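You operate a simulated robot arm through the tools that you are given. There is no shell and no other tool.

Carry out the task below with a simulated robot arm. There is one attempt and no reset: what you move stays moved.

JOB
Put things in order on the top of the packing bench. At the end: the purple marker stands on top of the wad of film; the yellow draw pin (marked "DOWN 92 m") from the top of the packing bench stands where the green plate stood; the green plate is in the blue pass crate; the blue jack pin (marked "UP 112 m") from the top of the packing bench stands where the yellow draw pin stood; whatever was shut is shut again. Leave all else as you found it, and nothing knocked over.

Only the result counts: the job must be done as asked and must still hold three seconds after the hand-in. Knocking over, shifting, dropping, spilling or breaking anything else fails it.

ROBOT AND FRAMES
A 7-joint arm with a two-finger parallel gripper, fixed in place. Base frame: the origin is at the foot of the arm, x ahead of it, y to its left, z up; the work surface is at about z = 0. Lengths are in m, angles in rad, forces in N, time in s.
With the tool pointing down near the work surface it reaches from about 0.22 to 0.58 m from the base axis. Its first joint turns from -1.152 to 1.152 rad. Payload 2.5 kg.
The TCP is the grasp point between the finger pads, 0.023 m short of the fingertips. In the tool frame z runs along the fingers and y along their closing line. The gripper opens to 0.094 m. The fingers are 0.038 m wide and 0.01 m thick; the gripper's body (0.054 by 0.096 m) begins 0.039 m behind the TCP.
Orientation is that of the tool frame in the base frame, as a unit quaternion [x, y, z, w]. With the fingers straight down and closing along the base's y, the tool's x points along the base's -x, its y along +y and its z along -z.

CONTROLS
- The arm moves only by the tool arm_command. Its argument "series" is a list that holds one entry, the list of rows, each a list of 6 numbers: the shift along the base's x, y, z in m, then the turn, a rotation vector about the base's x, y, z in rad. In form: [[[x, y, z, rx, ry, rz], ...]]. A call has 1 to 20 rows; each row shifts and turns the commanded pose from where the row before left it. "fingers" is the opening, from 0 (shut) to 1 (fully open), set as the call begins (left out, the last holds). Each row takes 0.2 s and may step no farther than 0.05 m and 0.15 rad from the row before; otherwise, or with a gripper value out of range, the whole call is refused. A pose out of reach is approached as far as the arm can. The call stops where the force on the tool passes 40 N (or 10 N more than at its start, if that is more) or the arm is blocked; 0.2 s more then pass. Each finger travels about 0.108 m/s and halts on what it meets, pressing with about 27 N; the grip force reading is that of the motor and also rises with nothing between the fingers. The clock runs only during rows and for 0.2 s after the last one: add rows that do not move to give the fingers time. It gives the time, the measured TCP pose, the force on the tool (base axes), the opening and the grip force at its end, in the units of the frame above (readings bear some noise), with the torque about the TCP (base axes, N m) and any sound that the robot's microphone picked up.
- Cameras (640 x 400 px; columns grow to the right, rows downward): "scene" is fixed at [0.0957, -0.3942, 0.5284]; the picture's right is [0.95, -0.31, 0.00], its down [-0.19, -0.60, -0.78] and it looks along [0.24, 0.74, -0.63] (base axes); focal length 328 px, centre (320, 200). "wrist" rides on the gripper at [0.086, 0.016, -0.074] in the tool frame; the picture's right is [-0.18, 0.98, 0.00], its down [-0.58, -0.11, -0.81] and it looks along [-0.79, -0.15, 0.59] (tool axes); focal length 243 px, centre (320, 200). There is no depth. A picture from a camera that has moved, and an enlarged one, comes with that camera's place and axes in the base frame and with its lens. The place of the scene camera against the robot may be out by one fixed shift of up to 0.012 m in any direction.
- grab_frame(camera): a new picture of that camera. No time passes.
- close_up(camera, box): a new picture of the part [left, top, right, bottom] of that camera's present view, enlarged. No time passes.
- sign_off(): hands the job in; it is judged then, once.

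Nothing tells you positions but the pictures and the camera data. Unless the task says otherwise, let go and move clear before handing in.

The tools are called after ">>>" by a JSON object that holds its "name" and its "arguments". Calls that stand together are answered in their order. arm_command: Moves the arm, as the interface text tells. Its arguments: {"type":"object","properties":{"series":{"type":"array","items":{"type":"array","items":{"type":"array","items":{"type":"number"}}}},"fingers":{"type":"number"}},"required":["series"]} The other tools are called the same way: grab_frame (camera) takes a picture; close_up (camera, box) takes an enlarged picture of a part of a camera's view; sign_off () hands the job in.

At the start:

```text
time_s: 0.0
position: [0.3408, 0.0488, 0.3095]
ee_rot: [-0.001, 1.0, 0.0, 0.0]
force: [-0.4, -0.2, 0.3]
moment: [0.0, -0.02, -0.01]
opening: 0.0939
finger_force: 0.0
```

scene: 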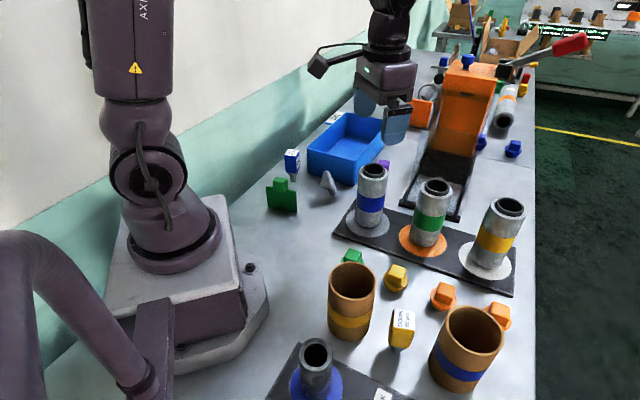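
wrist: 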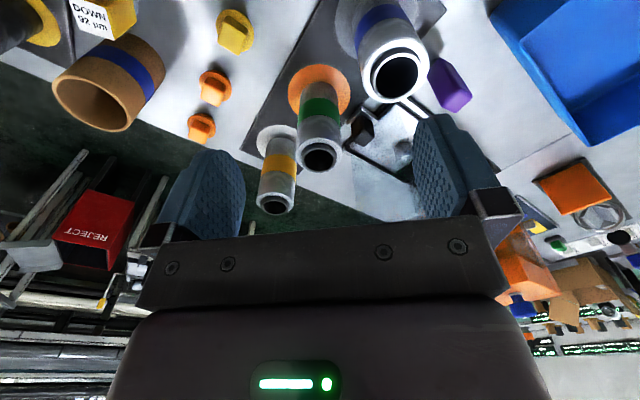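

I see a bench with a blue crate, tubes on a dark plate, cups, several small pins and a clamp/press. First I'll look closer to identify everything.

>>> {"name": "close_up", "arguments": {"camera": "scene", "box": [240, 80, 400, 220]}}

>>> {"name": "close_up", "arguments": {"camera": "scene", "box": [300, 230, 540, 400]}}

>>> {"name": "close_up", "arguments": {"camera": "scene", "box": [380, 0, 640, 180]}}

>>> {"name": "close_up", "arguments": {"camera": "wrist", "box": [0, 0, 320, 200]}}

>>> {"name": "close_up", "arguments": {"camera": "wrist", "box": [320, 0, 640, 200]}}

```text
2.86 times, centred on (320, 150) of scene
camera zoom: at [0.0957, -0.3942, 0.5284], right [0.95, -0.31, 0.0], down [-0.19, -0.6, -0.78], along [0.24, 0.74, -0.63], focal length 936 px, centre (320, 343)
```

zoom: 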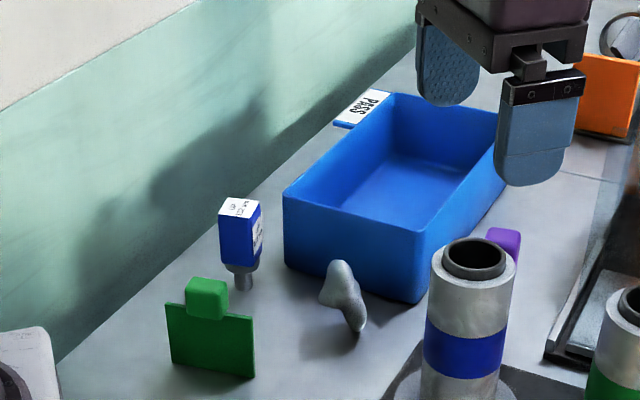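

```text
2.35 times, centred on (420, 315) of scene
camera zoom: at [0.0957, -0.3942, 0.5284], right [0.95, -0.31, 0.0], down [-0.19, -0.6, -0.78], along [0.24, 0.74, -0.63], focal length 771 px, centre (85, -71)
```

zoom: 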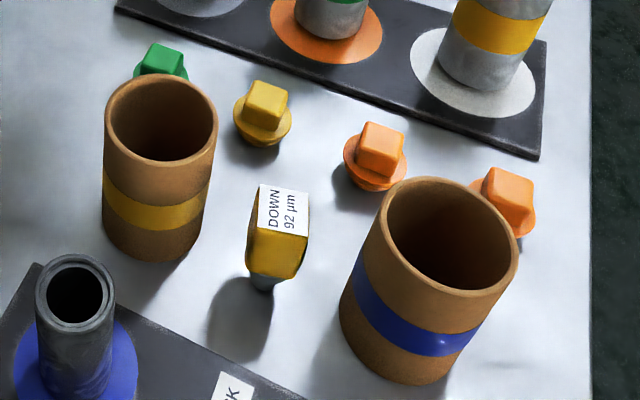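

```text
2.22 times, centred on (510, 90) of scene
camera zoom: at [0.0957, -0.3942, 0.5284], right [0.95, -0.31, 0.0], down [-0.19, -0.6, -0.78], along [0.24, 0.74, -0.63], focal length 728 px, centre (-102, 444)
```

zoom: 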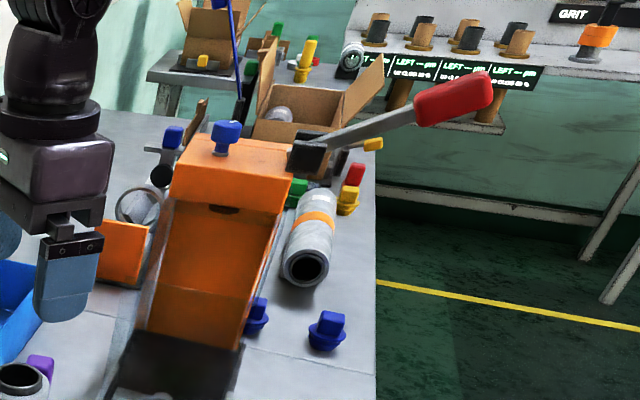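

```text
2.00 times, centred on (160, 100) of wrist
camera zoom: at [0.2552, 0.063, 0.3834], right [0.18, 0.98, 0.0], down [0.58, -0.11, 0.81], along [0.79, -0.15, -0.59], focal length 485 px, centre (640, 400)
```

zoom: 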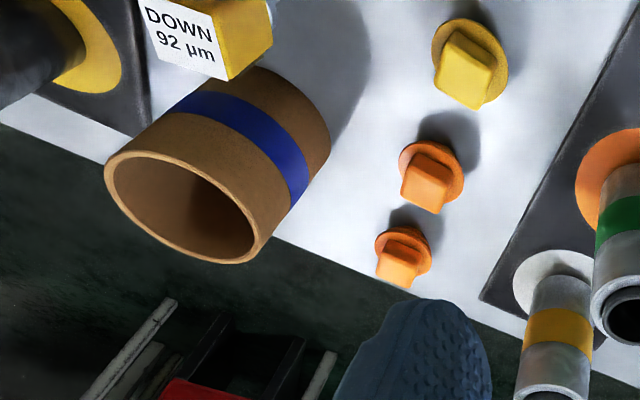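

```text
2.00 times, centred on (480, 100) of wrist
camera zoom: at [0.2552, 0.063, 0.3834], right [0.18, 0.98, 0.0], down [0.58, -0.11, 0.81], along [0.79, -0.15, -0.59], focal length 485 px, centre (0, 400)
```

zoom: 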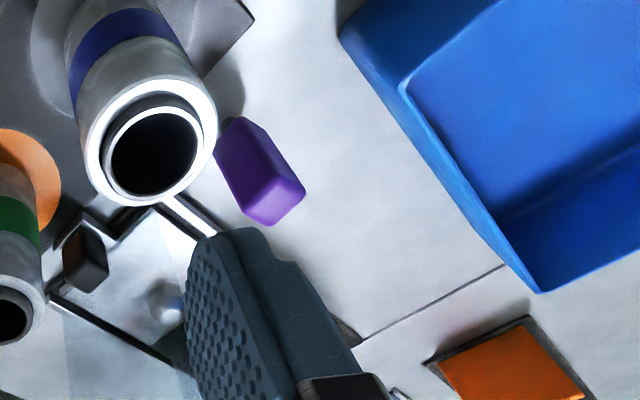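

I can make out the green plate, a blue pin "UP..", a grey object, a purple marker by the blue tube, and the yellow draw pin. I need to find the wad of film, which may be within the black-framed thing under the orange press.

>>> {"name": "close_up", "arguments": {"camera": "scene", "box": [390, 130, 490, 230]}}

>>> {"name": "close_up", "arguments": {"camera": "wrist", "box": [330, 80, 450, 200]}}

>>> {"name": "close_up", "arguments": {"camera": "scene", "box": [260, 130, 360, 220]}}

>>> {"name": "close_up", "arguments": {"camera": "scene", "box": [400, 40, 540, 140]}}

>>> {"name": "close_up", "arguments": {"camera": "scene", "box": [260, 330, 420, 400]}}

```text
4.00 times, centred on (440, 180) of scene
camera zoom: at [0.0957, -0.3942, 0.5284], right [0.95, -0.31, 0.0], down [-0.19, -0.6, -0.78], along [0.24, 0.74, -0.63], focal length 1311 px, centre (-160, 280)
```

zoom: 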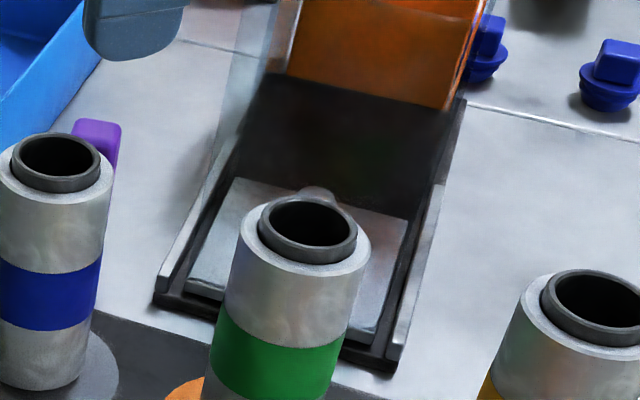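

```text
3.33 times, centred on (390, 140) of wrist
camera zoom: at [0.2552, 0.063, 0.3834], right [0.18, 0.98, 0.0], down [0.58, -0.11, 0.81], along [0.79, -0.15, -0.59], focal length 809 px, centre (87, 400)
```

zoom: 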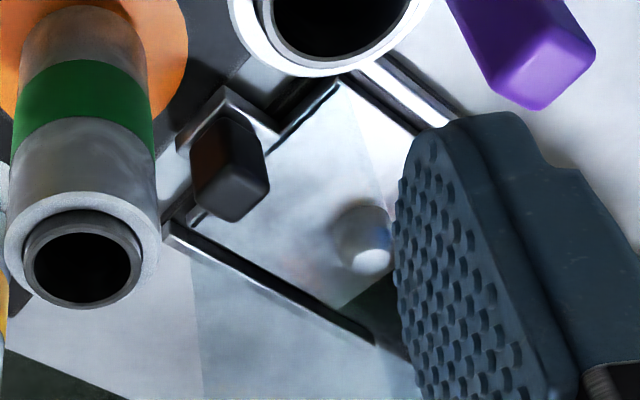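

```text
4.44 times, centred on (310, 175) of scene
camera zoom: at [0.0957, -0.3942, 0.5284], right [0.95, -0.31, 0.0], down [-0.19, -0.6, -0.78], along [0.24, 0.74, -0.63], focal length 1456 px, centre (364, 311)
```

zoom: 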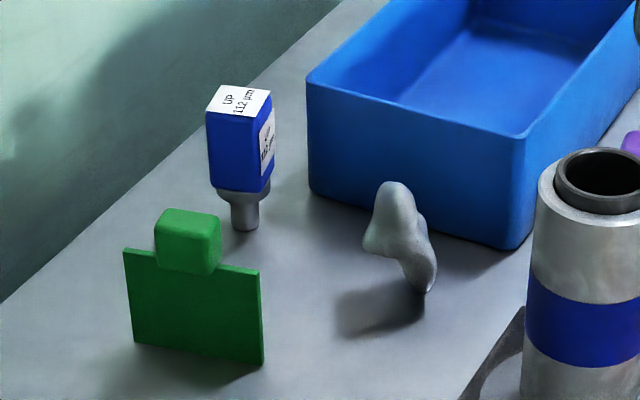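

```text
4.00 times, centred on (470, 90) of scene
camera zoom: at [0.0957, -0.3942, 0.5284], right [0.95, -0.31, 0.0], down [-0.19, -0.6, -0.78], along [0.24, 0.74, -0.63], focal length 1311 px, centre (-280, 640)
```

zoom: 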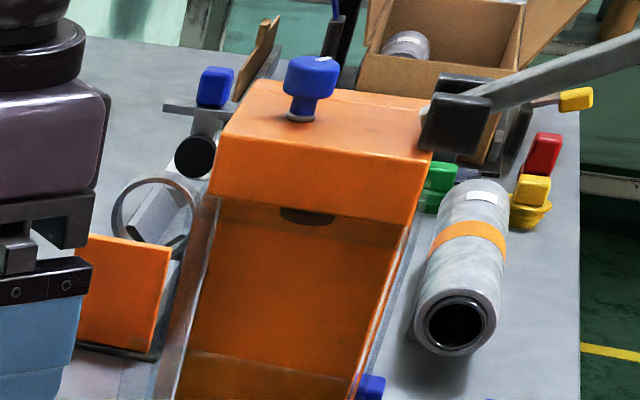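

```text
4.00 times, centred on (340, 365) of scene
camera zoom: at [0.0957, -0.3942, 0.5284], right [0.95, -0.31, 0.0], down [-0.19, -0.6, -0.78], along [0.24, 0.74, -0.63], focal length 1311 px, centre (240, -460)
```

zoom: 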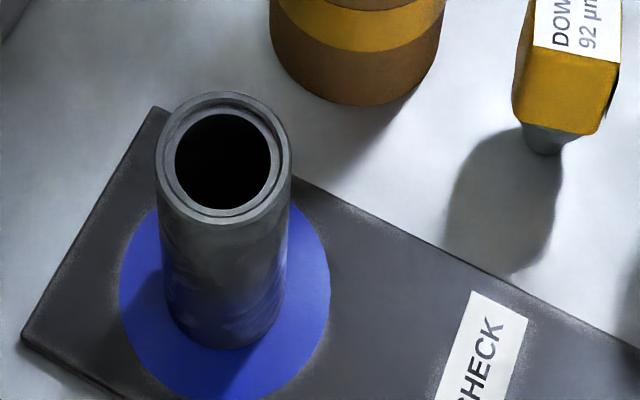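

I've estimated rough spots: green plate ≈(0.195,0.215), blue jack pin ≈(0.25,0.33), grey lump ≈(0.34,0.235), purple marker ≈(0.467,0.207), and the press tray around (0.6,0.18). Next I'll raise the arm and move it left to get better views.

>>> {"name": "arm_command", "arguments": {"series": [[[0, 0.03, 0.04, 0, 0, 0], [0, 0.04, 0.03, 0, 0, 0], [0, 0.04, 0.03, 0, 0, 0], [0, 0.04, 0, 0, 0, 0]]]}}

>>> {"name": "grab_frame", "arguments": {"camera": "wrist"}}

>>> {"name": "grab_frame", "arguments": {"camera": "scene"}}

```text
time_s: 1.0
position: [0.3398, 0.1994, 0.4102]
ee_rot: [0.001, 1.0, 0.001, 0.0]
force: [0.6, -0.9, -0.1]
moment: [-0.02, 0.01, -0.03]
opening: 0.094
finger_force: 0.0
```

```text
taken
camera wrist: at [0.2546, 0.2142, 0.4846], right [0.19, 0.98, 0.0], down [0.58, -0.11, 0.81], along [0.79, -0.15, -0.59], focal length 243 px, centre (320, 200)
```

wrist: 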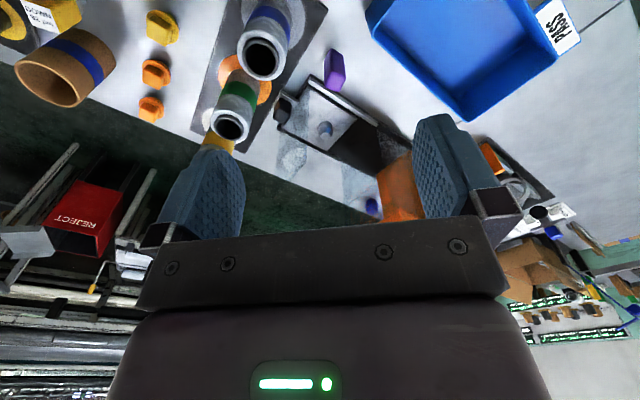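

```text
taken
```

scene: 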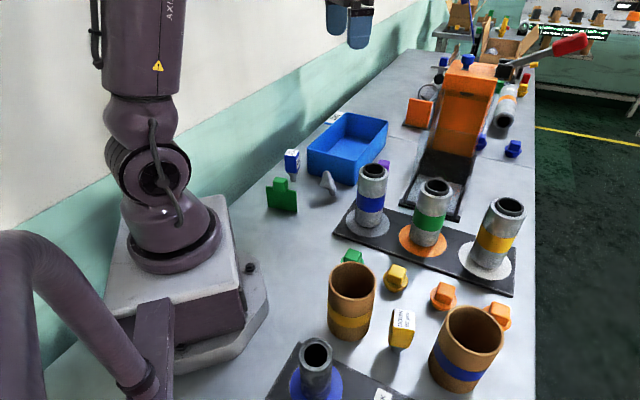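

>>> {"name": "close_up", "arguments": {"camera": "wrist", "box": [260, 60, 440, 220]}}

>>> {"name": "close_up", "arguments": {"camera": "wrist", "box": [460, 130, 640, 260]}}

>>> {"name": "close_up", "arguments": {"camera": "scene", "box": [380, 40, 500, 140]}}

>>> {"name": "close_up", "arguments": {"camera": "wrist", "box": [200, 0, 400, 130]}}

```text
2.50 times, centred on (350, 140) of wrist
camera zoom: at [0.2546, 0.2142, 0.4846], right [0.19, 0.98, 0.0], down [0.58, -0.11, 0.81], along [0.79, -0.15, -0.59], focal length 606 px, centre (245, 350)
```

zoom: 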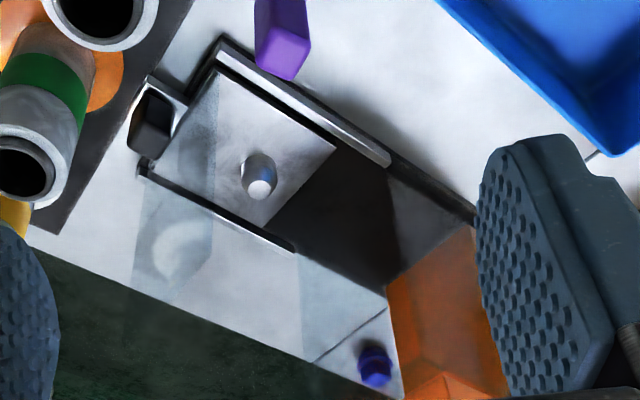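

```text
3.08 times, centred on (550, 195) of wrist
camera zoom: at [0.2546, 0.2142, 0.4846], right [0.19, 0.98, 0.0], down [0.58, -0.11, 0.81], along [0.79, -0.15, -0.59], focal length 746 px, centre (-388, 215)
```

zoom: 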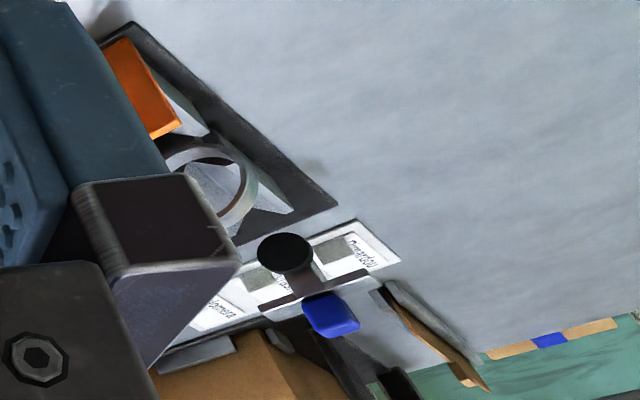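

```text
4.00 times, centred on (440, 90) of scene
camera zoom: at [0.0956, -0.3943, 0.5284], right [0.95, -0.31, 0.0], down [-0.19, -0.6, -0.78], along [0.24, 0.74, -0.63], focal length 1311 px, centre (-160, 640)
```

zoom: 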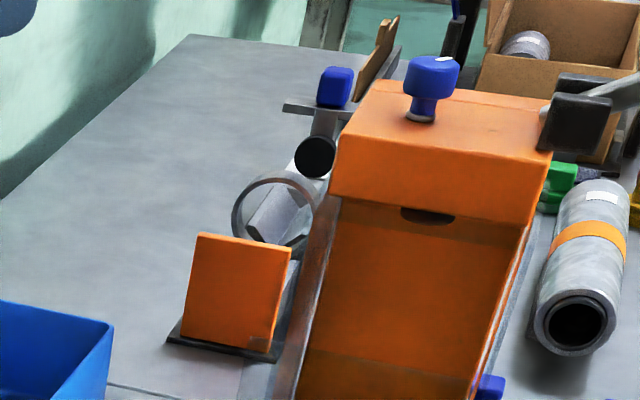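

```text
3.08 times, centred on (300, 65) of wrist
camera zoom: at [0.2546, 0.2142, 0.4846], right [0.19, 0.98, 0.0], down [0.58, -0.11, 0.81], along [0.79, -0.15, -0.59], focal length 746 px, centre (382, 615)
```

zoom: 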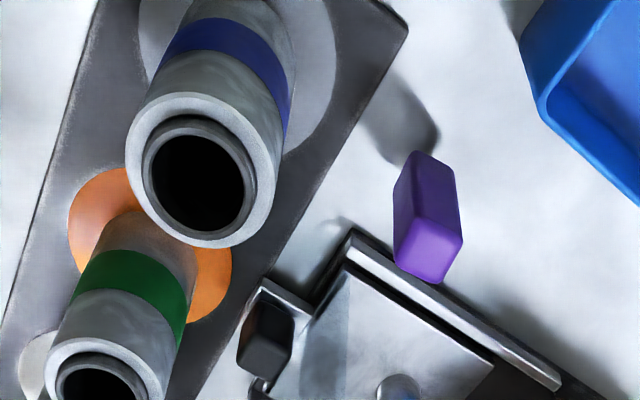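

The tray of the press shows a dome and a dark knob, and the grey lump by the crate might be the wad. I'll yaw the tool 90° so the wrist camera looks toward the crate, the lump, the blue pin and the green plate.

>>> {"name": "arm_command", "arguments": {"series": [[[0, -0.03, 0, 0, 0, 0.15], [0, -0.03, 0, 0, 0, 0.15], [0, -0.03, 0, 0, 0, 0.15], [0, -0.03, 0, 0, 0, 0.15], [0, -0.03, -0.01, 0, 0, 0.15], [0, 0, -0.01, 0, 0, 0.15], [0, 0, -0.01, 0, 0, 0.15], [0, 0, -0.01, 0, 0, 0.15], [0, 0, -0.01, 0, 0, 0.15], [0, 0, -0.01, 0, 0, 0.15], [0, 0, 0, 0, 0, 0.07]]]}}

>>> {"name": "grab_frame", "arguments": {"camera": "wrist"}}

```text
time_s: 3.4
position: [0.3402, 0.0476, 0.3499]
ee_rot: [0.707, -0.707, 0.0, 0.0]
force: [0.2, 0.4, 0.3]
moment: [0.01, -0.03, 0.01]
opening: 0.0938
finger_force: 0.0
```

```text
taken
camera wrist: at [0.3249, -0.0396, 0.4228], right [-0.98, 0.18, 0.0], down [0.11, 0.58, 0.81], along [0.15, 0.79, -0.59], focal length 243 px, centre (320, 200)
```

wrist: 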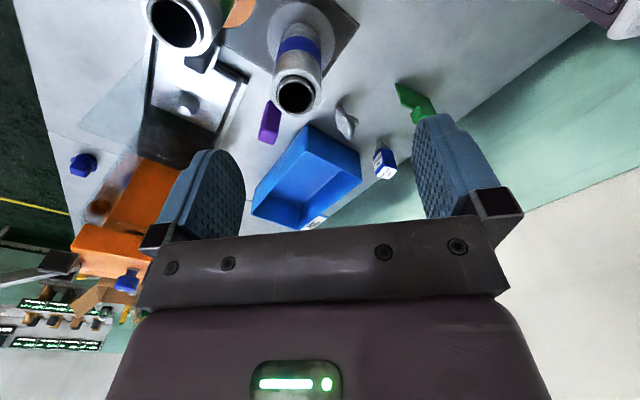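

>>> {"name": "close_up", "arguments": {"camera": "wrist", "box": [240, 60, 440, 240]}}

>>> {"name": "close_up", "arguments": {"camera": "wrist", "box": [60, 0, 260, 160]}}

>>> {"name": "close_up", "arguments": {"camera": "wrist", "box": [310, 60, 450, 200]}}

>>> {"name": "close_up", "arguments": {"camera": "wrist", "box": [40, 100, 240, 300]}}

```text
2.22 times, centred on (340, 150) of wrist
camera zoom: at [0.3249, -0.0396, 0.4228], right [-0.98, 0.18, 0.0], down [0.11, 0.58, 0.81], along [0.15, 0.79, -0.59], focal length 539 px, centre (276, 311)
```

zoom: 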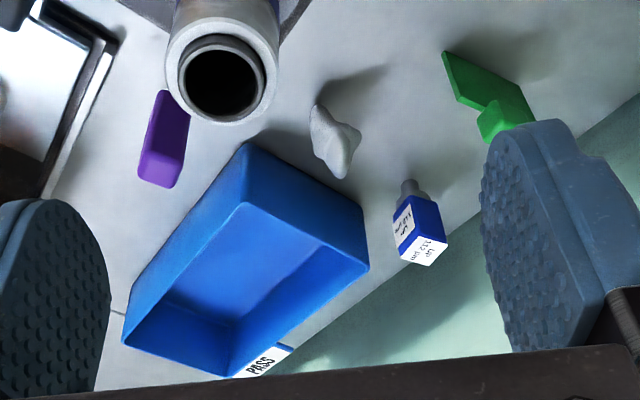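

```text
2.50 times, centred on (160, 80) of wrist
camera zoom: at [0.3249, -0.0396, 0.4228], right [-0.98, 0.18, 0.0], down [0.11, 0.58, 0.81], along [0.15, 0.79, -0.59], focal length 606 px, centre (720, 500)
```

zoom: 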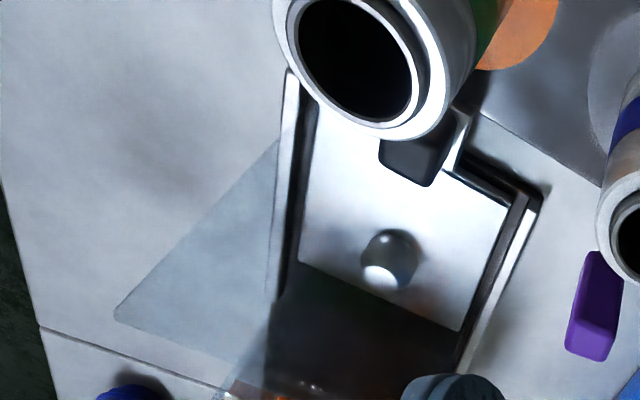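

```text
2.86 times, centred on (380, 130) of wrist
camera zoom: at [0.3249, -0.0396, 0.4228], right [-0.98, 0.18, 0.0], down [0.11, 0.58, 0.81], along [0.15, 0.79, -0.59], focal length 693 px, centre (149, 400)
```

zoom: 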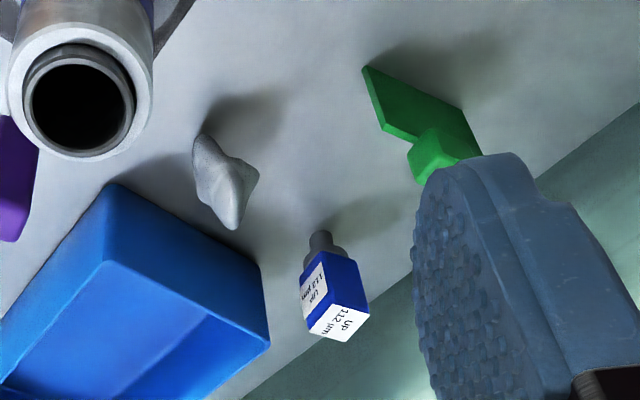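

```text
2.00 times, centred on (140, 200) of wrist
camera zoom: at [0.3249, -0.0396, 0.4228], right [-0.98, 0.18, 0.0], down [0.11, 0.58, 0.81], along [0.15, 0.79, -0.59], focal length 485 px, centre (680, 200)
```

zoom: 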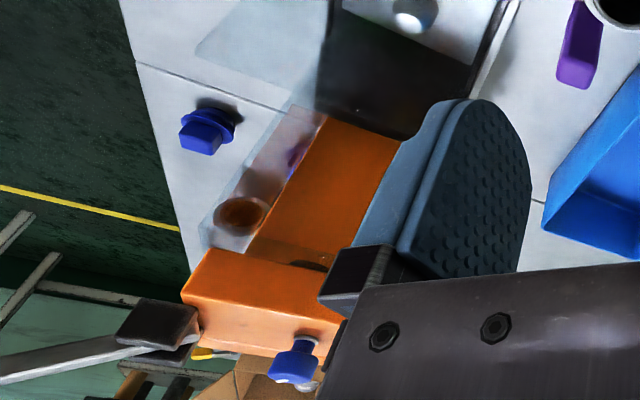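

The blue pin's label reads "UP 112 µm" — that's the one. Now I'll look to the right (−y) side for the yellow pin, the cups and anything else that could be the wad of film.

>>> {"name": "arm_command", "arguments": {"series": [[[0, 0, 0.01, 0, 0, -0.15], [0, 0, 0.01, 0, 0, -0.15], [0, 0, 0.01, 0, 0, -0.15], [0, 0, 0.01, 0, 0, -0.15], [0, 0, 0.01, 0, 0, -0.15], [0, 0, 0.01, 0, 0, -0.15], [0, 0, 0, 0, 0, -0.15], [0, 0, 0, 0, 0, -0.15], [0, 0, 0, 0, 0, -0.15], [0, 0, 0, 0, 0, -0.15], [0, 0, 0, 0, 0, -0.15], [0, 0, 0, 0, 0, -0.15], [0, 0, 0, 0, 0, -0.15], [0, 0, 0, 0, 0, -0.15], [0, 0, 0, 0, 0, -0.15], [0, 0, 0, 0, 0, -0.15], [0, 0, 0, 0, 0, -0.15], [0, 0, 0, 0, 0, -0.15], [0, 0, 0, 0, 0, -0.15], [0, 0, 0, 0, 0, -0.15]]]}}

>>> {"name": "grab_frame", "arguments": {"camera": "wrist"}}

```text
time_s: 7.6
position: [0.3414, 0.0479, 0.4093]
ee_rot: [0.656, 0.754, 0.001, -0.001]
force: [-0.5, 0.0, 0.2]
moment: [-0.02, -0.01, 0.0]
opening: 0.094
finger_force: 0.1
```

```text
taken
camera wrist: at [0.346, 0.1346, 0.4836], right [1.0, -0.05, 0.0], down [-0.03, -0.59, 0.81], along [-0.04, -0.81, -0.59], focal length 243 px, centre (320, 200)
```

wrist: 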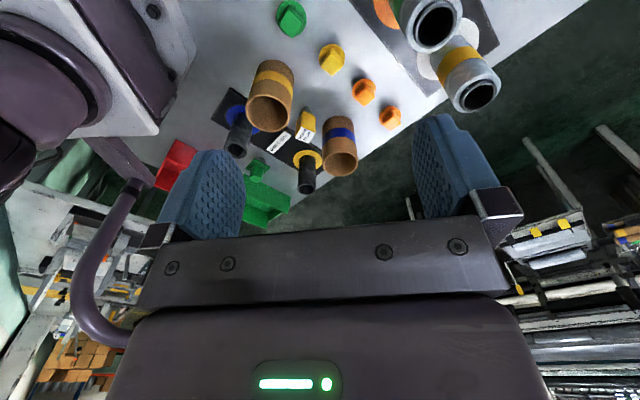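

>>> {"name": "close_up", "arguments": {"camera": "wrist", "box": [140, 0, 420, 240]}}

>>> {"name": "close_up", "arguments": {"camera": "wrist", "box": [150, 80, 350, 230]}}

>>> {"name": "close_up", "arguments": {"camera": "wrist", "box": [240, 30, 360, 130]}}

>>> {"name": "close_up", "arguments": {"camera": "wrist", "box": [360, 0, 520, 130]}}

```text
1.67 times, centred on (280, 120) of wrist
camera zoom: at [0.346, 0.1346, 0.4836], right [1.0, -0.05, 0.0], down [-0.03, -0.59, 0.81], along [-0.04, -0.81, -0.59], focal length 404 px, centre (387, 333)
```

zoom: 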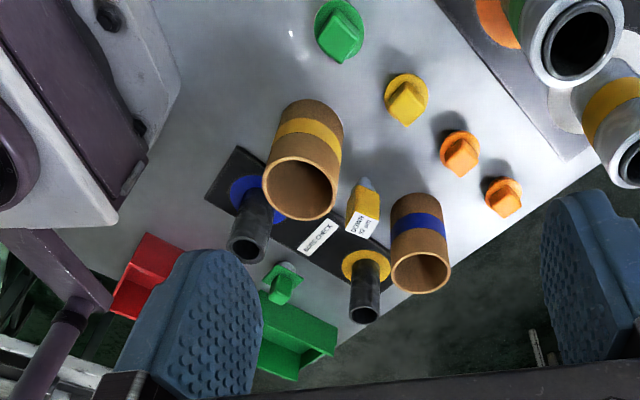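

```text
2.67 times, centred on (250, 155) of wrist
camera zoom: at [0.346, 0.1346, 0.4836], right [1.0, -0.05, 0.0], down [-0.03, -0.59, 0.81], along [-0.04, -0.81, -0.59], focal length 647 px, centre (507, 320)
```

zoom: 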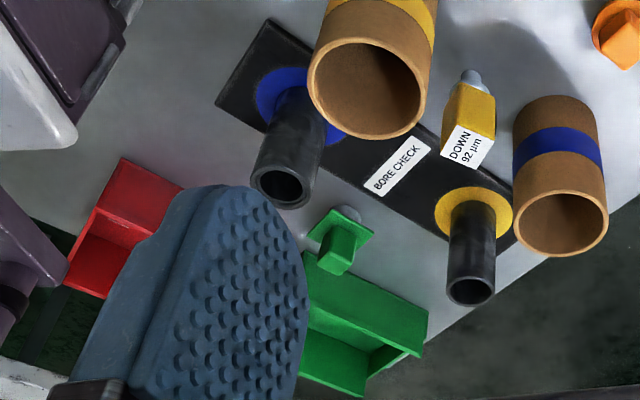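

```text
4.00 times, centred on (300, 80) of wrist
camera zoom: at [0.346, 0.1346, 0.4836], right [1.0, -0.05, 0.0], down [-0.03, -0.59, 0.81], along [-0.04, -0.81, -0.59], focal length 970 px, centre (400, 680)
```

zoom: 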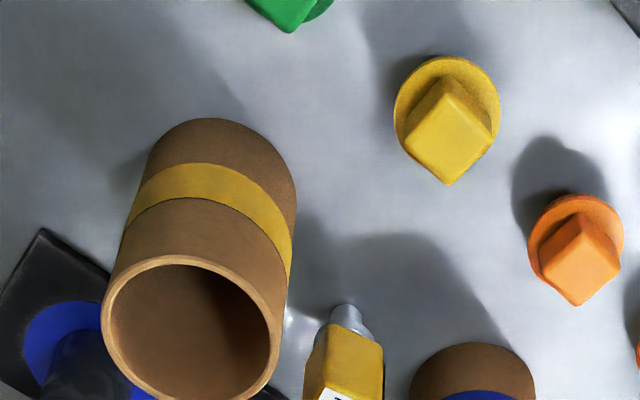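

```text
3.08 times, centred on (440, 65) of wrist
camera zoom: at [0.346, 0.1346, 0.4836], right [1.0, -0.05, 0.0], down [-0.03, -0.59, 0.81], along [-0.04, -0.81, -0.59], focal length 746 px, centre (-49, 615)
```

zoom: 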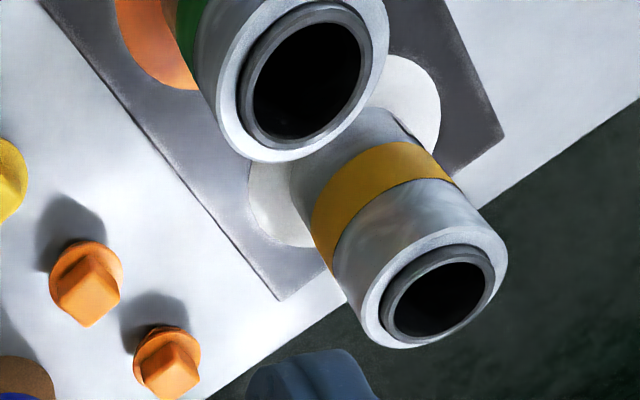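

Now I have the yellow draw pin marked "DOWN 92 µm" between the two brown cores. Next I'll turn back to yaw 0 over the left side to view the grey lump, blue pin, plate and purple marker from behind.

>>> {"name": "arm_command", "arguments": {"series": [[[0, 0.02, 0, 0, 0, 0.15], [0, 0.02, 0, 0, 0, 0.15], [0, 0.02, 0, 0, 0, 0.15], [0, 0.02, -0.01, 0, 0, 0.15], [0, 0.02, -0.01, 0, 0, 0.15], [-0.01, 0.02, -0.01, 0, 0, 0.15], [-0.01, 0.02, -0.01, 0, 0, 0.15], [-0.01, 0.02, -0.01, 0, 0, 0.15], [-0.01, 0.02, -0.02, 0, 0, 0.15], [-0.01, 0.02, -0.02, 0, 0, 0.08]]]}}

>>> {"name": "grab_frame", "arguments": {"camera": "wrist"}}

>>> {"name": "grab_frame", "arguments": {"camera": "scene"}}

```text
time_s: 9.8
position: [0.2914, 0.248, 0.3183]
ee_rot: [-0.002, 1.0, 0.0, 0.0]
force: [0.3, 0.5, 0.5]
moment: [0.02, -0.02, -0.03]
opening: 0.0941
finger_force: 0.0
```

```text
taken
camera wrist: at [0.2047, 0.2637, 0.3927], right [0.18, 0.98, 0.0], down [0.58, -0.11, 0.81], along [0.79, -0.15, -0.59], focal length 243 px, centre (320, 200)
```

wrist: 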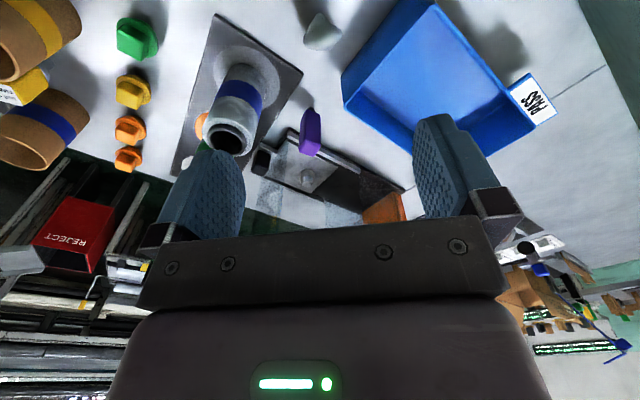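

```text
taken
```

scene: 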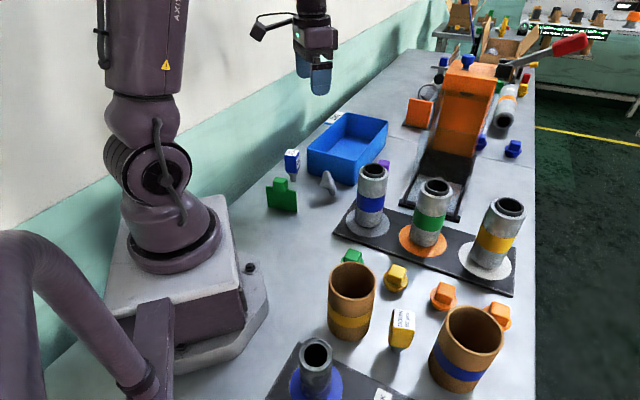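

>>> {"name": "close_up", "arguments": {"camera": "wrist", "box": [270, 0, 380, 70]}}

>>> {"name": "close_up", "arguments": {"camera": "wrist", "box": [230, 80, 410, 220]}}

>>> {"name": "close_up", "arguments": {"camera": "wrist", "box": [480, 200, 640, 320]}}

>>> {"name": "close_up", "arguments": {"camera": "scene", "box": [440, 0, 640, 120]}}

```text
5.71 times, centred on (325, 35) of wrist
camera zoom: at [0.2047, 0.2637, 0.3927], right [0.18, 0.98, 0.0], down [0.58, -0.11, 0.81], along [0.79, -0.15, -0.59], focal length 1386 px, centre (291, 1143)
```

zoom: 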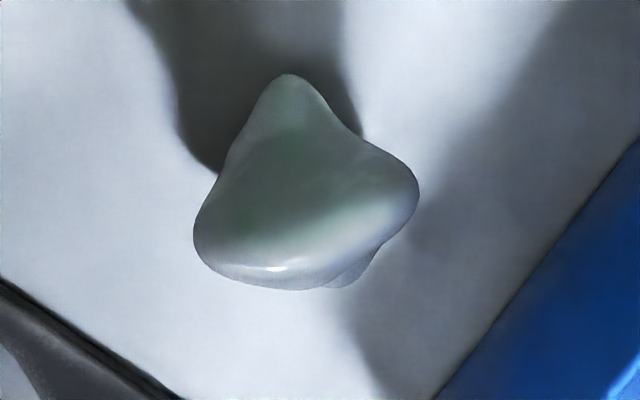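

```text
2.86 times, centred on (320, 150) of wrist
camera zoom: at [0.2047, 0.2637, 0.3927], right [0.18, 0.98, 0.0], down [0.58, -0.11, 0.81], along [0.79, -0.15, -0.59], focal length 693 px, centre (320, 343)
```

zoom: 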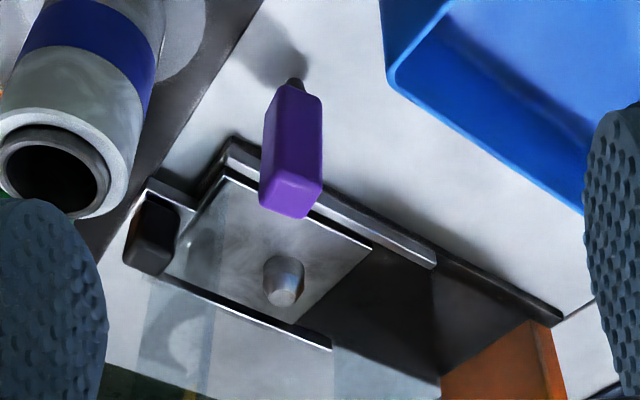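

```text
3.33 times, centred on (560, 260) of wrist
camera zoom: at [0.2047, 0.2637, 0.3927], right [0.18, 0.98, 0.0], down [0.58, -0.11, 0.81], along [0.79, -0.15, -0.59], focal length 809 px, centre (-480, 0)
```

zoom: 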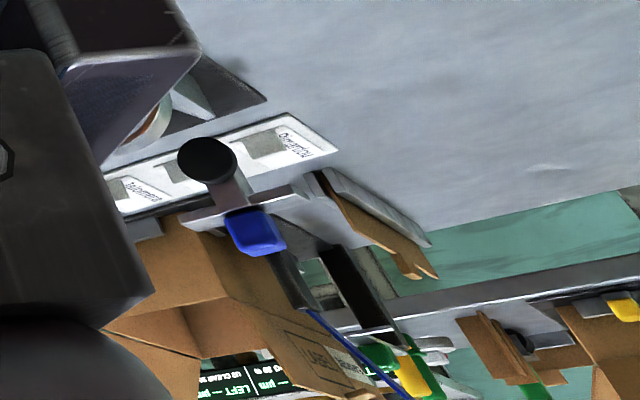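

```text
3.20 times, centred on (540, 60) of scene
camera zoom: at [0.0957, -0.3942, 0.5284], right [0.95, -0.31, 0.0], down [-0.19, -0.6, -0.78], along [0.24, 0.74, -0.63], focal length 1048 px, centre (-384, 648)
```

zoom: 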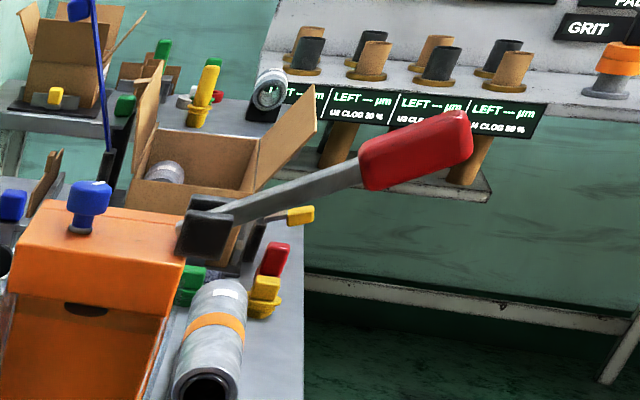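

The purple marker turns out to be a block on a short stem, like the pins. The translucent grey lump by the crate looks like the wad of film. I'll study its shape with tighter zooms.

>>> {"name": "close_up", "arguments": {"camera": "scene", "box": [305, 160, 355, 210]}}

>>> {"name": "close_up", "arguments": {"camera": "scene", "box": [260, 165, 310, 220]}}

>>> {"name": "close_up", "arguments": {"camera": "scene", "box": [360, 140, 400, 180]}}

>>> {"name": "arm_command", "arguments": {"series": [[[0, 0, 0, 0, 0, 0.15], [0, -0.02, 0, 0, 0, 0.15], [0, -0.02, 0, 0, 0, 0.15], [0, -0.02, 0, 0, 0, 0.15], [0, -0.02, 0, 0, 0, 0.15], [0.01, -0.02, -0.01, 0, 0, 0.1], [0.01, 0, -0.01, 0, 0, 0]]]}}

>>> {"name": "grab_frame", "arguments": {"camera": "wrist"}}

```text
8.00 times, centred on (330, 185) of scene
camera zoom: at [0.0957, -0.3942, 0.5284], right [0.95, -0.31, 0.0], down [-0.19, -0.6, -0.78], along [0.24, 0.74, -0.63], focal length 2621 px, centre (240, 320)
```

zoom: 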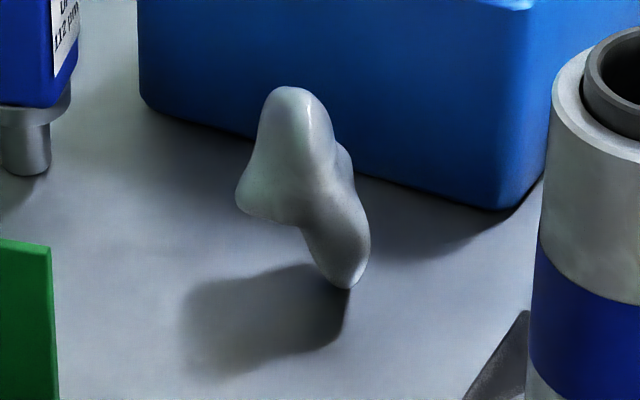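

```text
7.27 times, centred on (285, 192) of scene
camera zoom: at [0.0957, -0.3942, 0.5284], right [0.95, -0.31, 0.0], down [-0.19, -0.6, -0.78], along [0.24, 0.74, -0.63], focal length 2383 px, centre (574, 254)
```

zoom: 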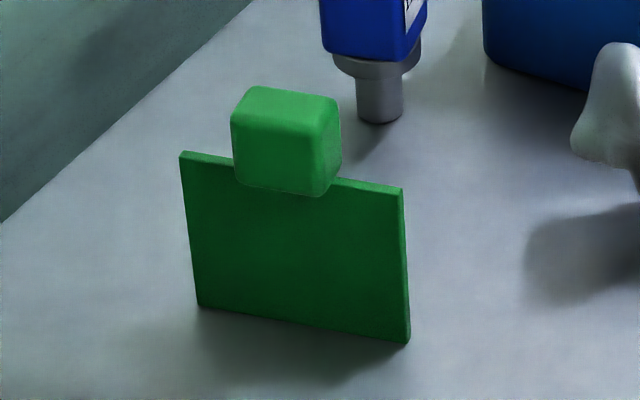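

```text
10.00 times, centred on (380, 160) of scene
camera zoom: at [0.0957, -0.3942, 0.5284], right [0.95, -0.31, 0.0], down [-0.19, -0.6, -0.78], along [0.24, 0.74, -0.63], focal length 3277 px, centre (-280, 600)
```

zoom: 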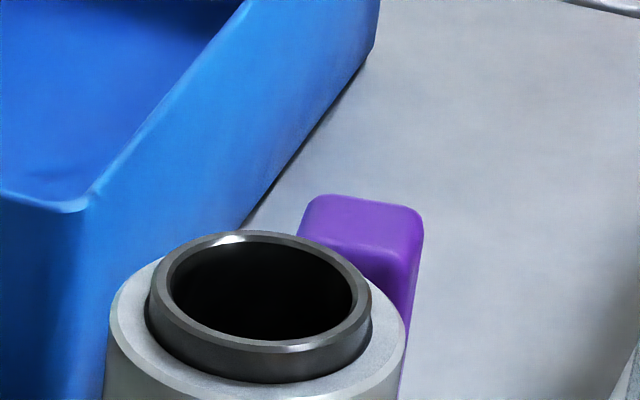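

```text
time_s: 11.4
position: [0.3108, 0.1468, 0.2991]
ee_rot: [-0.412, 0.911, -0.001, 0.001]
force: [0.5, 1.1, -0.3]
moment: [0.03, 0.04, -0.02]
opening: 0.094
finger_force: 0.0
```

```text
taken
camera wrist: at [0.2414, 0.0917, 0.3732], right [-0.62, 0.79, 0.0], down [0.47, 0.37, 0.81], along [0.63, 0.5, -0.59], focal length 243 px, centre (320, 200)
```

wrist: 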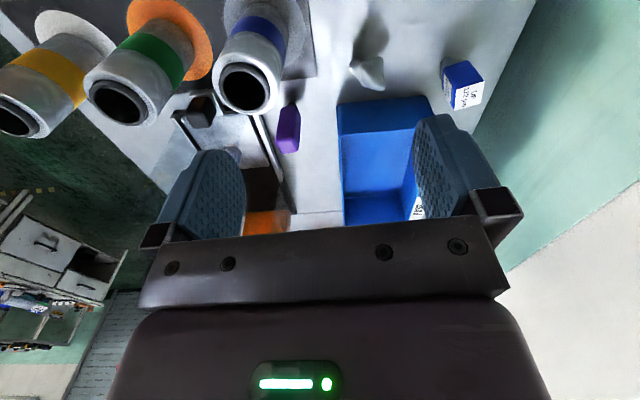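

>>> {"name": "close_up", "arguments": {"camera": "wrist", "box": [330, 30, 410, 100]}}

>>> {"name": "close_up", "arguments": {"camera": "wrist", "box": [160, 60, 320, 220]}}

>>> {"name": "close_up", "arguments": {"camera": "wrist", "box": [330, 80, 500, 240]}}

```text
5.71 times, centred on (370, 65) of wrist
camera zoom: at [0.2414, 0.0917, 0.3732], right [-0.62, 0.79, 0.0], down [0.47, 0.37, 0.81], along [0.63, 0.5, -0.59], focal length 1386 px, centre (34, 971)
```

zoom: 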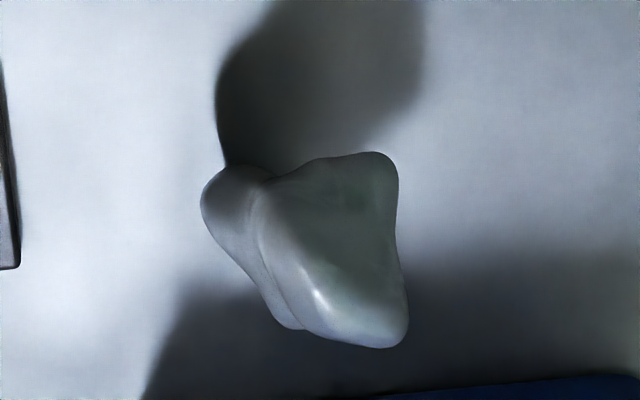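

```text
2.50 times, centred on (240, 140) of wrist
camera zoom: at [0.2414, 0.0917, 0.3732], right [-0.62, 0.79, 0.0], down [0.47, 0.37, 0.81], along [0.63, 0.5, -0.59], focal length 606 px, centre (520, 350)
```

zoom: 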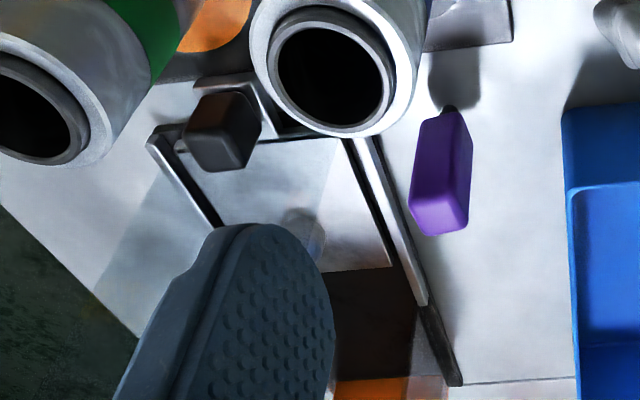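

```text
2.50 times, centred on (415, 160) of wrist
camera zoom: at [0.2414, 0.0917, 0.3732], right [-0.62, 0.79, 0.0], down [0.47, 0.37, 0.81], along [0.63, 0.5, -0.59], focal length 606 px, centre (82, 300)
```

zoom: 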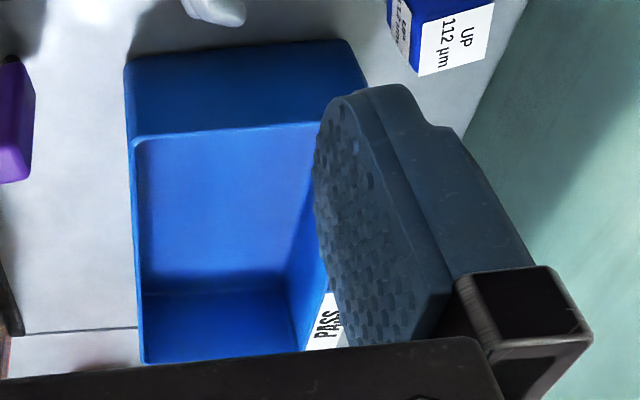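

The lump has a sloped, wedge-like shape. Before deciding, I'll inspect the press tray from above for another candidate.

>>> {"name": "arm_command", "arguments": {"series": [[[0.02, 0.01, 0.02, 0, 0, -0.15], [0.03, 0.02, 0.02, 0, 0, -0.15], [0.03, 0.02, 0.02, 0, 0, -0.15], [0.03, 0, 0.01, 0, 0, -0.15], [0.02, 0, 0.01, 0, 0, -0.15], [0, 0, 0.01, 0, 0, -0.1]]]}}

>>> {"name": "grab_frame", "arguments": {"camera": "wrist"}}

>>> {"name": "close_up", "arguments": {"camera": "wrist", "box": [220, 0, 420, 220]}}

```text
time_s: 12.8
position: [0.4405, 0.1971, 0.3896]
ee_rot: [0.001, 1.0, 0.0, 0.0]
force: [-1.2, 0.7, 0.2]
moment: [0.01, -0.02, 0.01]
opening: 0.0938
finger_force: 0.1
```

```text
taken
camera wrist: at [0.355, 0.2131, 0.4629], right [0.19, 0.98, 0.0], down [0.58, -0.11, 0.81], along [0.79, -0.15, -0.59], focal length 243 px, centre (320, 200)
```

wrist: 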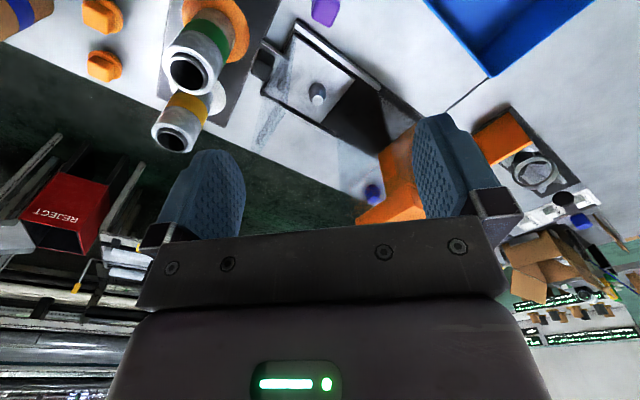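

```text
1.82 times, centred on (320, 110) of wrist
camera zoom: at [0.355, 0.2131, 0.4629], right [0.19, 0.98, 0.0], down [0.58, -0.11, 0.81], along [0.79, -0.15, -0.59], focal length 441 px, centre (320, 364)
```

zoom: 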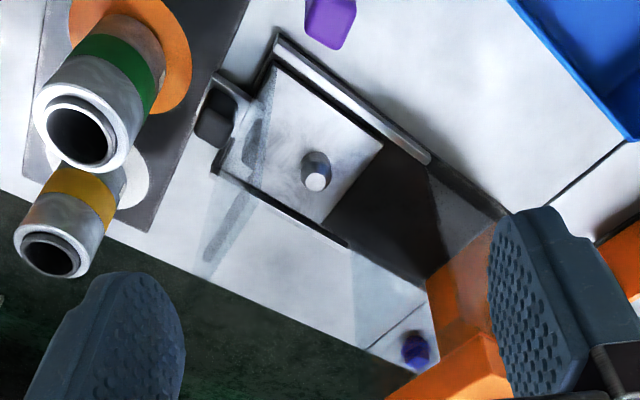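

>>> {"name": "close_up", "arguments": {"camera": "wrist", "box": [290, 60, 350, 120]}}

>>> {"name": "close_up", "arguments": {"camera": "wrist", "box": [240, 20, 320, 100]}}

>>> {"name": "close_up", "arguments": {"camera": "wrist", "box": [330, 120, 430, 220]}}

>>> {"name": "close_up", "arguments": {"camera": "scene", "box": [400, 130, 480, 210]}}

```text
6.67 times, centred on (320, 90) of wrist
camera zoom: at [0.355, 0.2131, 0.4629], right [0.19, 0.98, 0.0], down [0.58, -0.11, 0.81], along [0.79, -0.15, -0.59], focal length 1618 px, centre (320, 933)
```

zoom: 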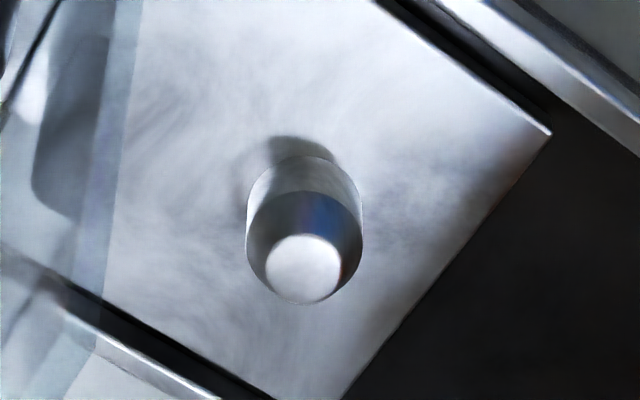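

```text
5.00 times, centred on (280, 60) of wrist
camera zoom: at [0.355, 0.2131, 0.4629], right [0.19, 0.98, 0.0], down [0.58, -0.11, 0.81], along [0.79, -0.15, -0.59], focal length 1213 px, centre (520, 900)
```

zoom: 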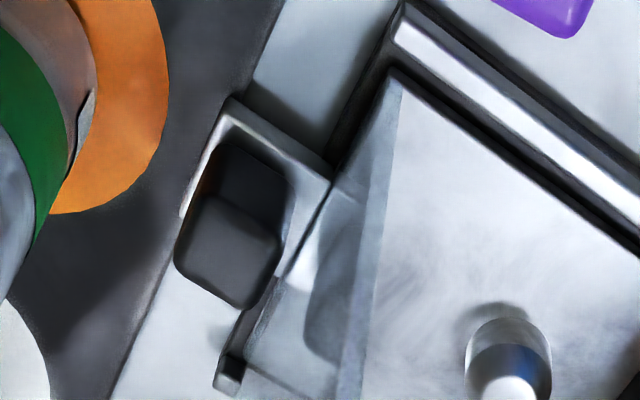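

```text
4.00 times, centred on (380, 170) of wrist
camera zoom: at [0.355, 0.2131, 0.4629], right [0.19, 0.98, 0.0], down [0.58, -0.11, 0.81], along [0.79, -0.15, -0.59], focal length 970 px, centre (80, 320)
```

zoom: 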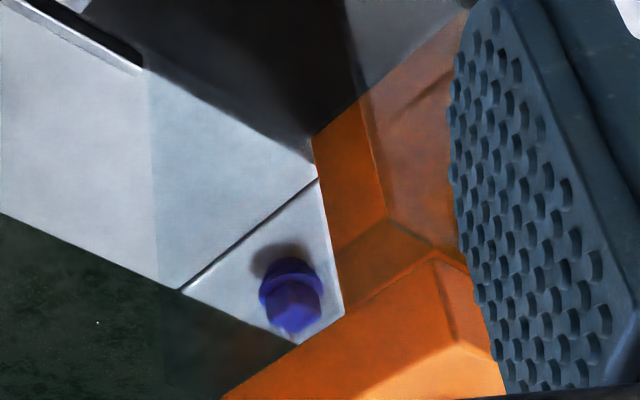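

```text
5.00 times, centred on (440, 170) of scene
camera zoom: at [0.0957, -0.3942, 0.5284], right [0.95, -0.31, 0.0], down [-0.19, -0.6, -0.78], along [0.24, 0.74, -0.63], focal length 1638 px, centre (-280, 350)
```

zoom: 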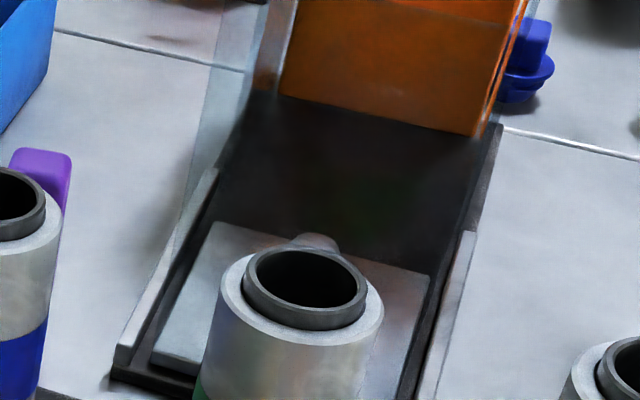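

The press only holds a metal post behind its clear guard, so the grey lump must be the wad of film. I'll view it from the +y side and more from above to learn its top shape.

>>> {"name": "arm_command", "arguments": {"series": [[[-0.02, 0.02, 0, 0, 0, -0.15], [-0.02, 0.02, 0, 0, 0, -0.15], [-0.02, 0.02, 0, 0, 0, -0.15], [-0.02, 0.02, -0.02, 0, 0, -0.15], [-0.02, 0.02, -0.02, 0, 0, -0.15], [0, 0, -0.02, 0, 0, -0.15], [0, 0, -0.02, 0, 0, -0.15], [0, 0, -0.02, 0, 0, -0.15], [0, 0, -0.02, 0, 0, -0.15], [0, 0, -0.02, 0, 0, -0.15]]]}}

>>> {"name": "grab_frame", "arguments": {"camera": "wrist"}}

```text
time_s: 15.0
position: [0.3412, 0.2983, 0.2491]
ee_rot: [0.681, 0.732, -0.001, -0.001]
force: [-0.1, 1.3, -0.1]
moment: [0.01, 0.01, -0.02]
opening: 0.094
finger_force: 0.1
```

```text
taken
camera wrist: at [0.3521, 0.385, 0.3234], right [0.99, -0.12, 0.0], down [-0.07, -0.59, 0.81], along [-0.09, -0.8, -0.59], focal length 243 px, centre (320, 200)
```

wrist: 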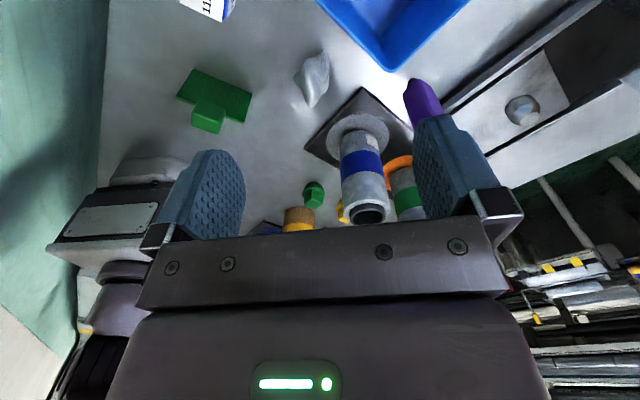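

>>> {"name": "close_up", "arguments": {"camera": "wrist", "box": [280, 40, 350, 120]}}

>>> {"name": "close_up", "arguments": {"camera": "wrist", "box": [160, 50, 270, 150]}}

>>> {"name": "close_up", "arguments": {"camera": "wrist", "box": [380, 40, 560, 160]}}

```text
5.00 times, centred on (315, 80) of wrist
camera zoom: at [0.3521, 0.385, 0.3234], right [0.99, -0.12, 0.0], down [-0.07, -0.59, 0.81], along [-0.09, -0.8, -0.59], focal length 1213 px, centre (345, 800)
```

zoom: 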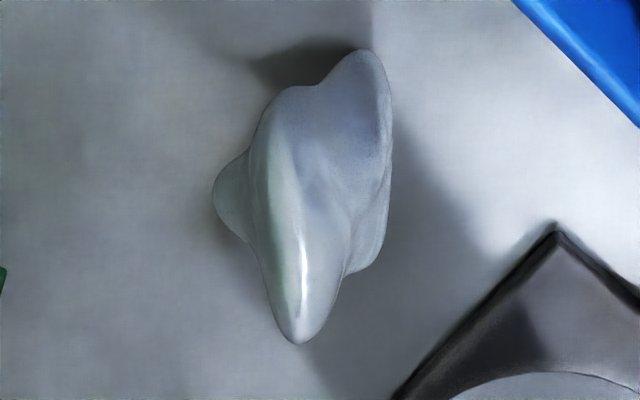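

```text
4.00 times, centred on (215, 100) of wrist
camera zoom: at [0.3521, 0.385, 0.3234], right [0.99, -0.12, 0.0], down [-0.07, -0.59, 0.81], along [-0.09, -0.8, -0.59], focal length 970 px, centre (740, 600)
```

zoom: 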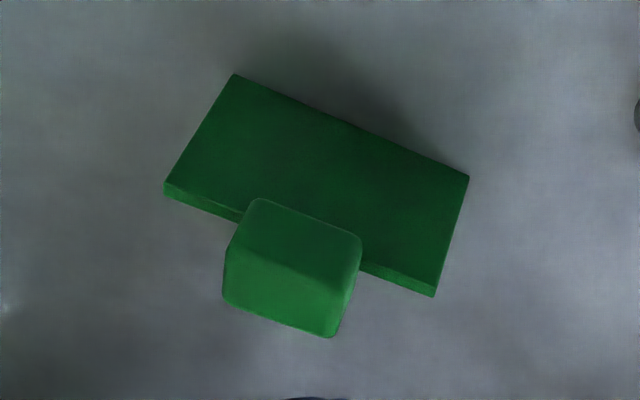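

```text
3.33 times, centred on (470, 100) of wrist
camera zoom: at [0.3521, 0.385, 0.3234], right [0.99, -0.12, 0.0], down [-0.07, -0.59, 0.81], along [-0.09, -0.8, -0.59], focal length 809 px, centre (-180, 533)
```

zoom: 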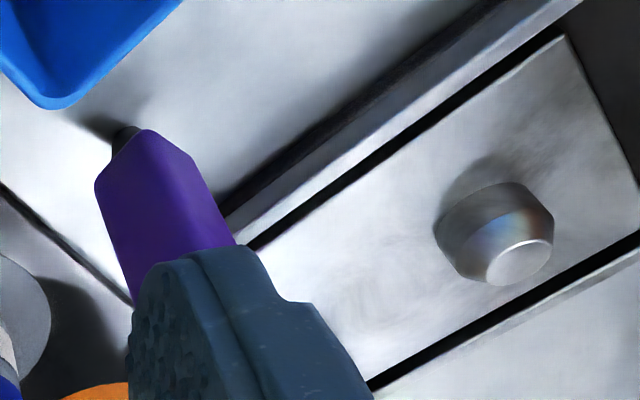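

The lump is irregular, so before committing I'll check the insides of the tubes and cores from above, in case the wad of film is in one of them. I'll tilt the camera steeper.

>>> {"name": "arm_command", "arguments": {"series": [[[0, -0.02, 0.03, 0, 0, 0.15], [0, -0.02, 0.03, 0, 0, 0.15], [0, -0.02, 0.03, 0, 0, 0.15], [0, -0.02, 0.03, 0, 0, 0.15], [0, -0.02, 0, 0, 0, 0.15], [0, -0.02, 0, 0, 0, 0.15], [0, -0.02, 0, 0, 0, 0.15], [0, -0.02, 0, 0, 0, 0.15], [0, -0.02, 0, 0, 0, 0.15], [0, -0.02, 0, 0, 0, 0.15], [0, 0, 0, 0, 0.15, 0], [0, 0, 0, 0, 0.15, 0], [0, 0, 0, 0, 0.15, 0], [0, 0, 0, 0, 0.15, 0]]]}}

>>> {"name": "grab_frame", "arguments": {"camera": "wrist"}}

```text
time_s: 18.0
position: [0.3417, 0.0979, 0.3703]
ee_rot: [0.0, 0.955, 0.0, -0.296]
force: [0.5, -0.5, 1.8]
moment: [0.01, -0.01, 0.0]
opening: 0.0938
finger_force: 0.1
```

```text
taken
camera wrist: at [0.313, 0.1125, 0.4793], right [0.15, 0.98, -0.1], down [0.94, -0.11, 0.34], along [0.32, -0.15, -0.94], focal length 243 px, centre (320, 200)
```

wrist: 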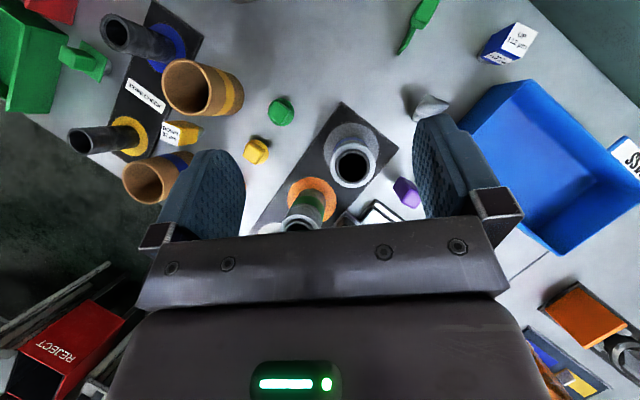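

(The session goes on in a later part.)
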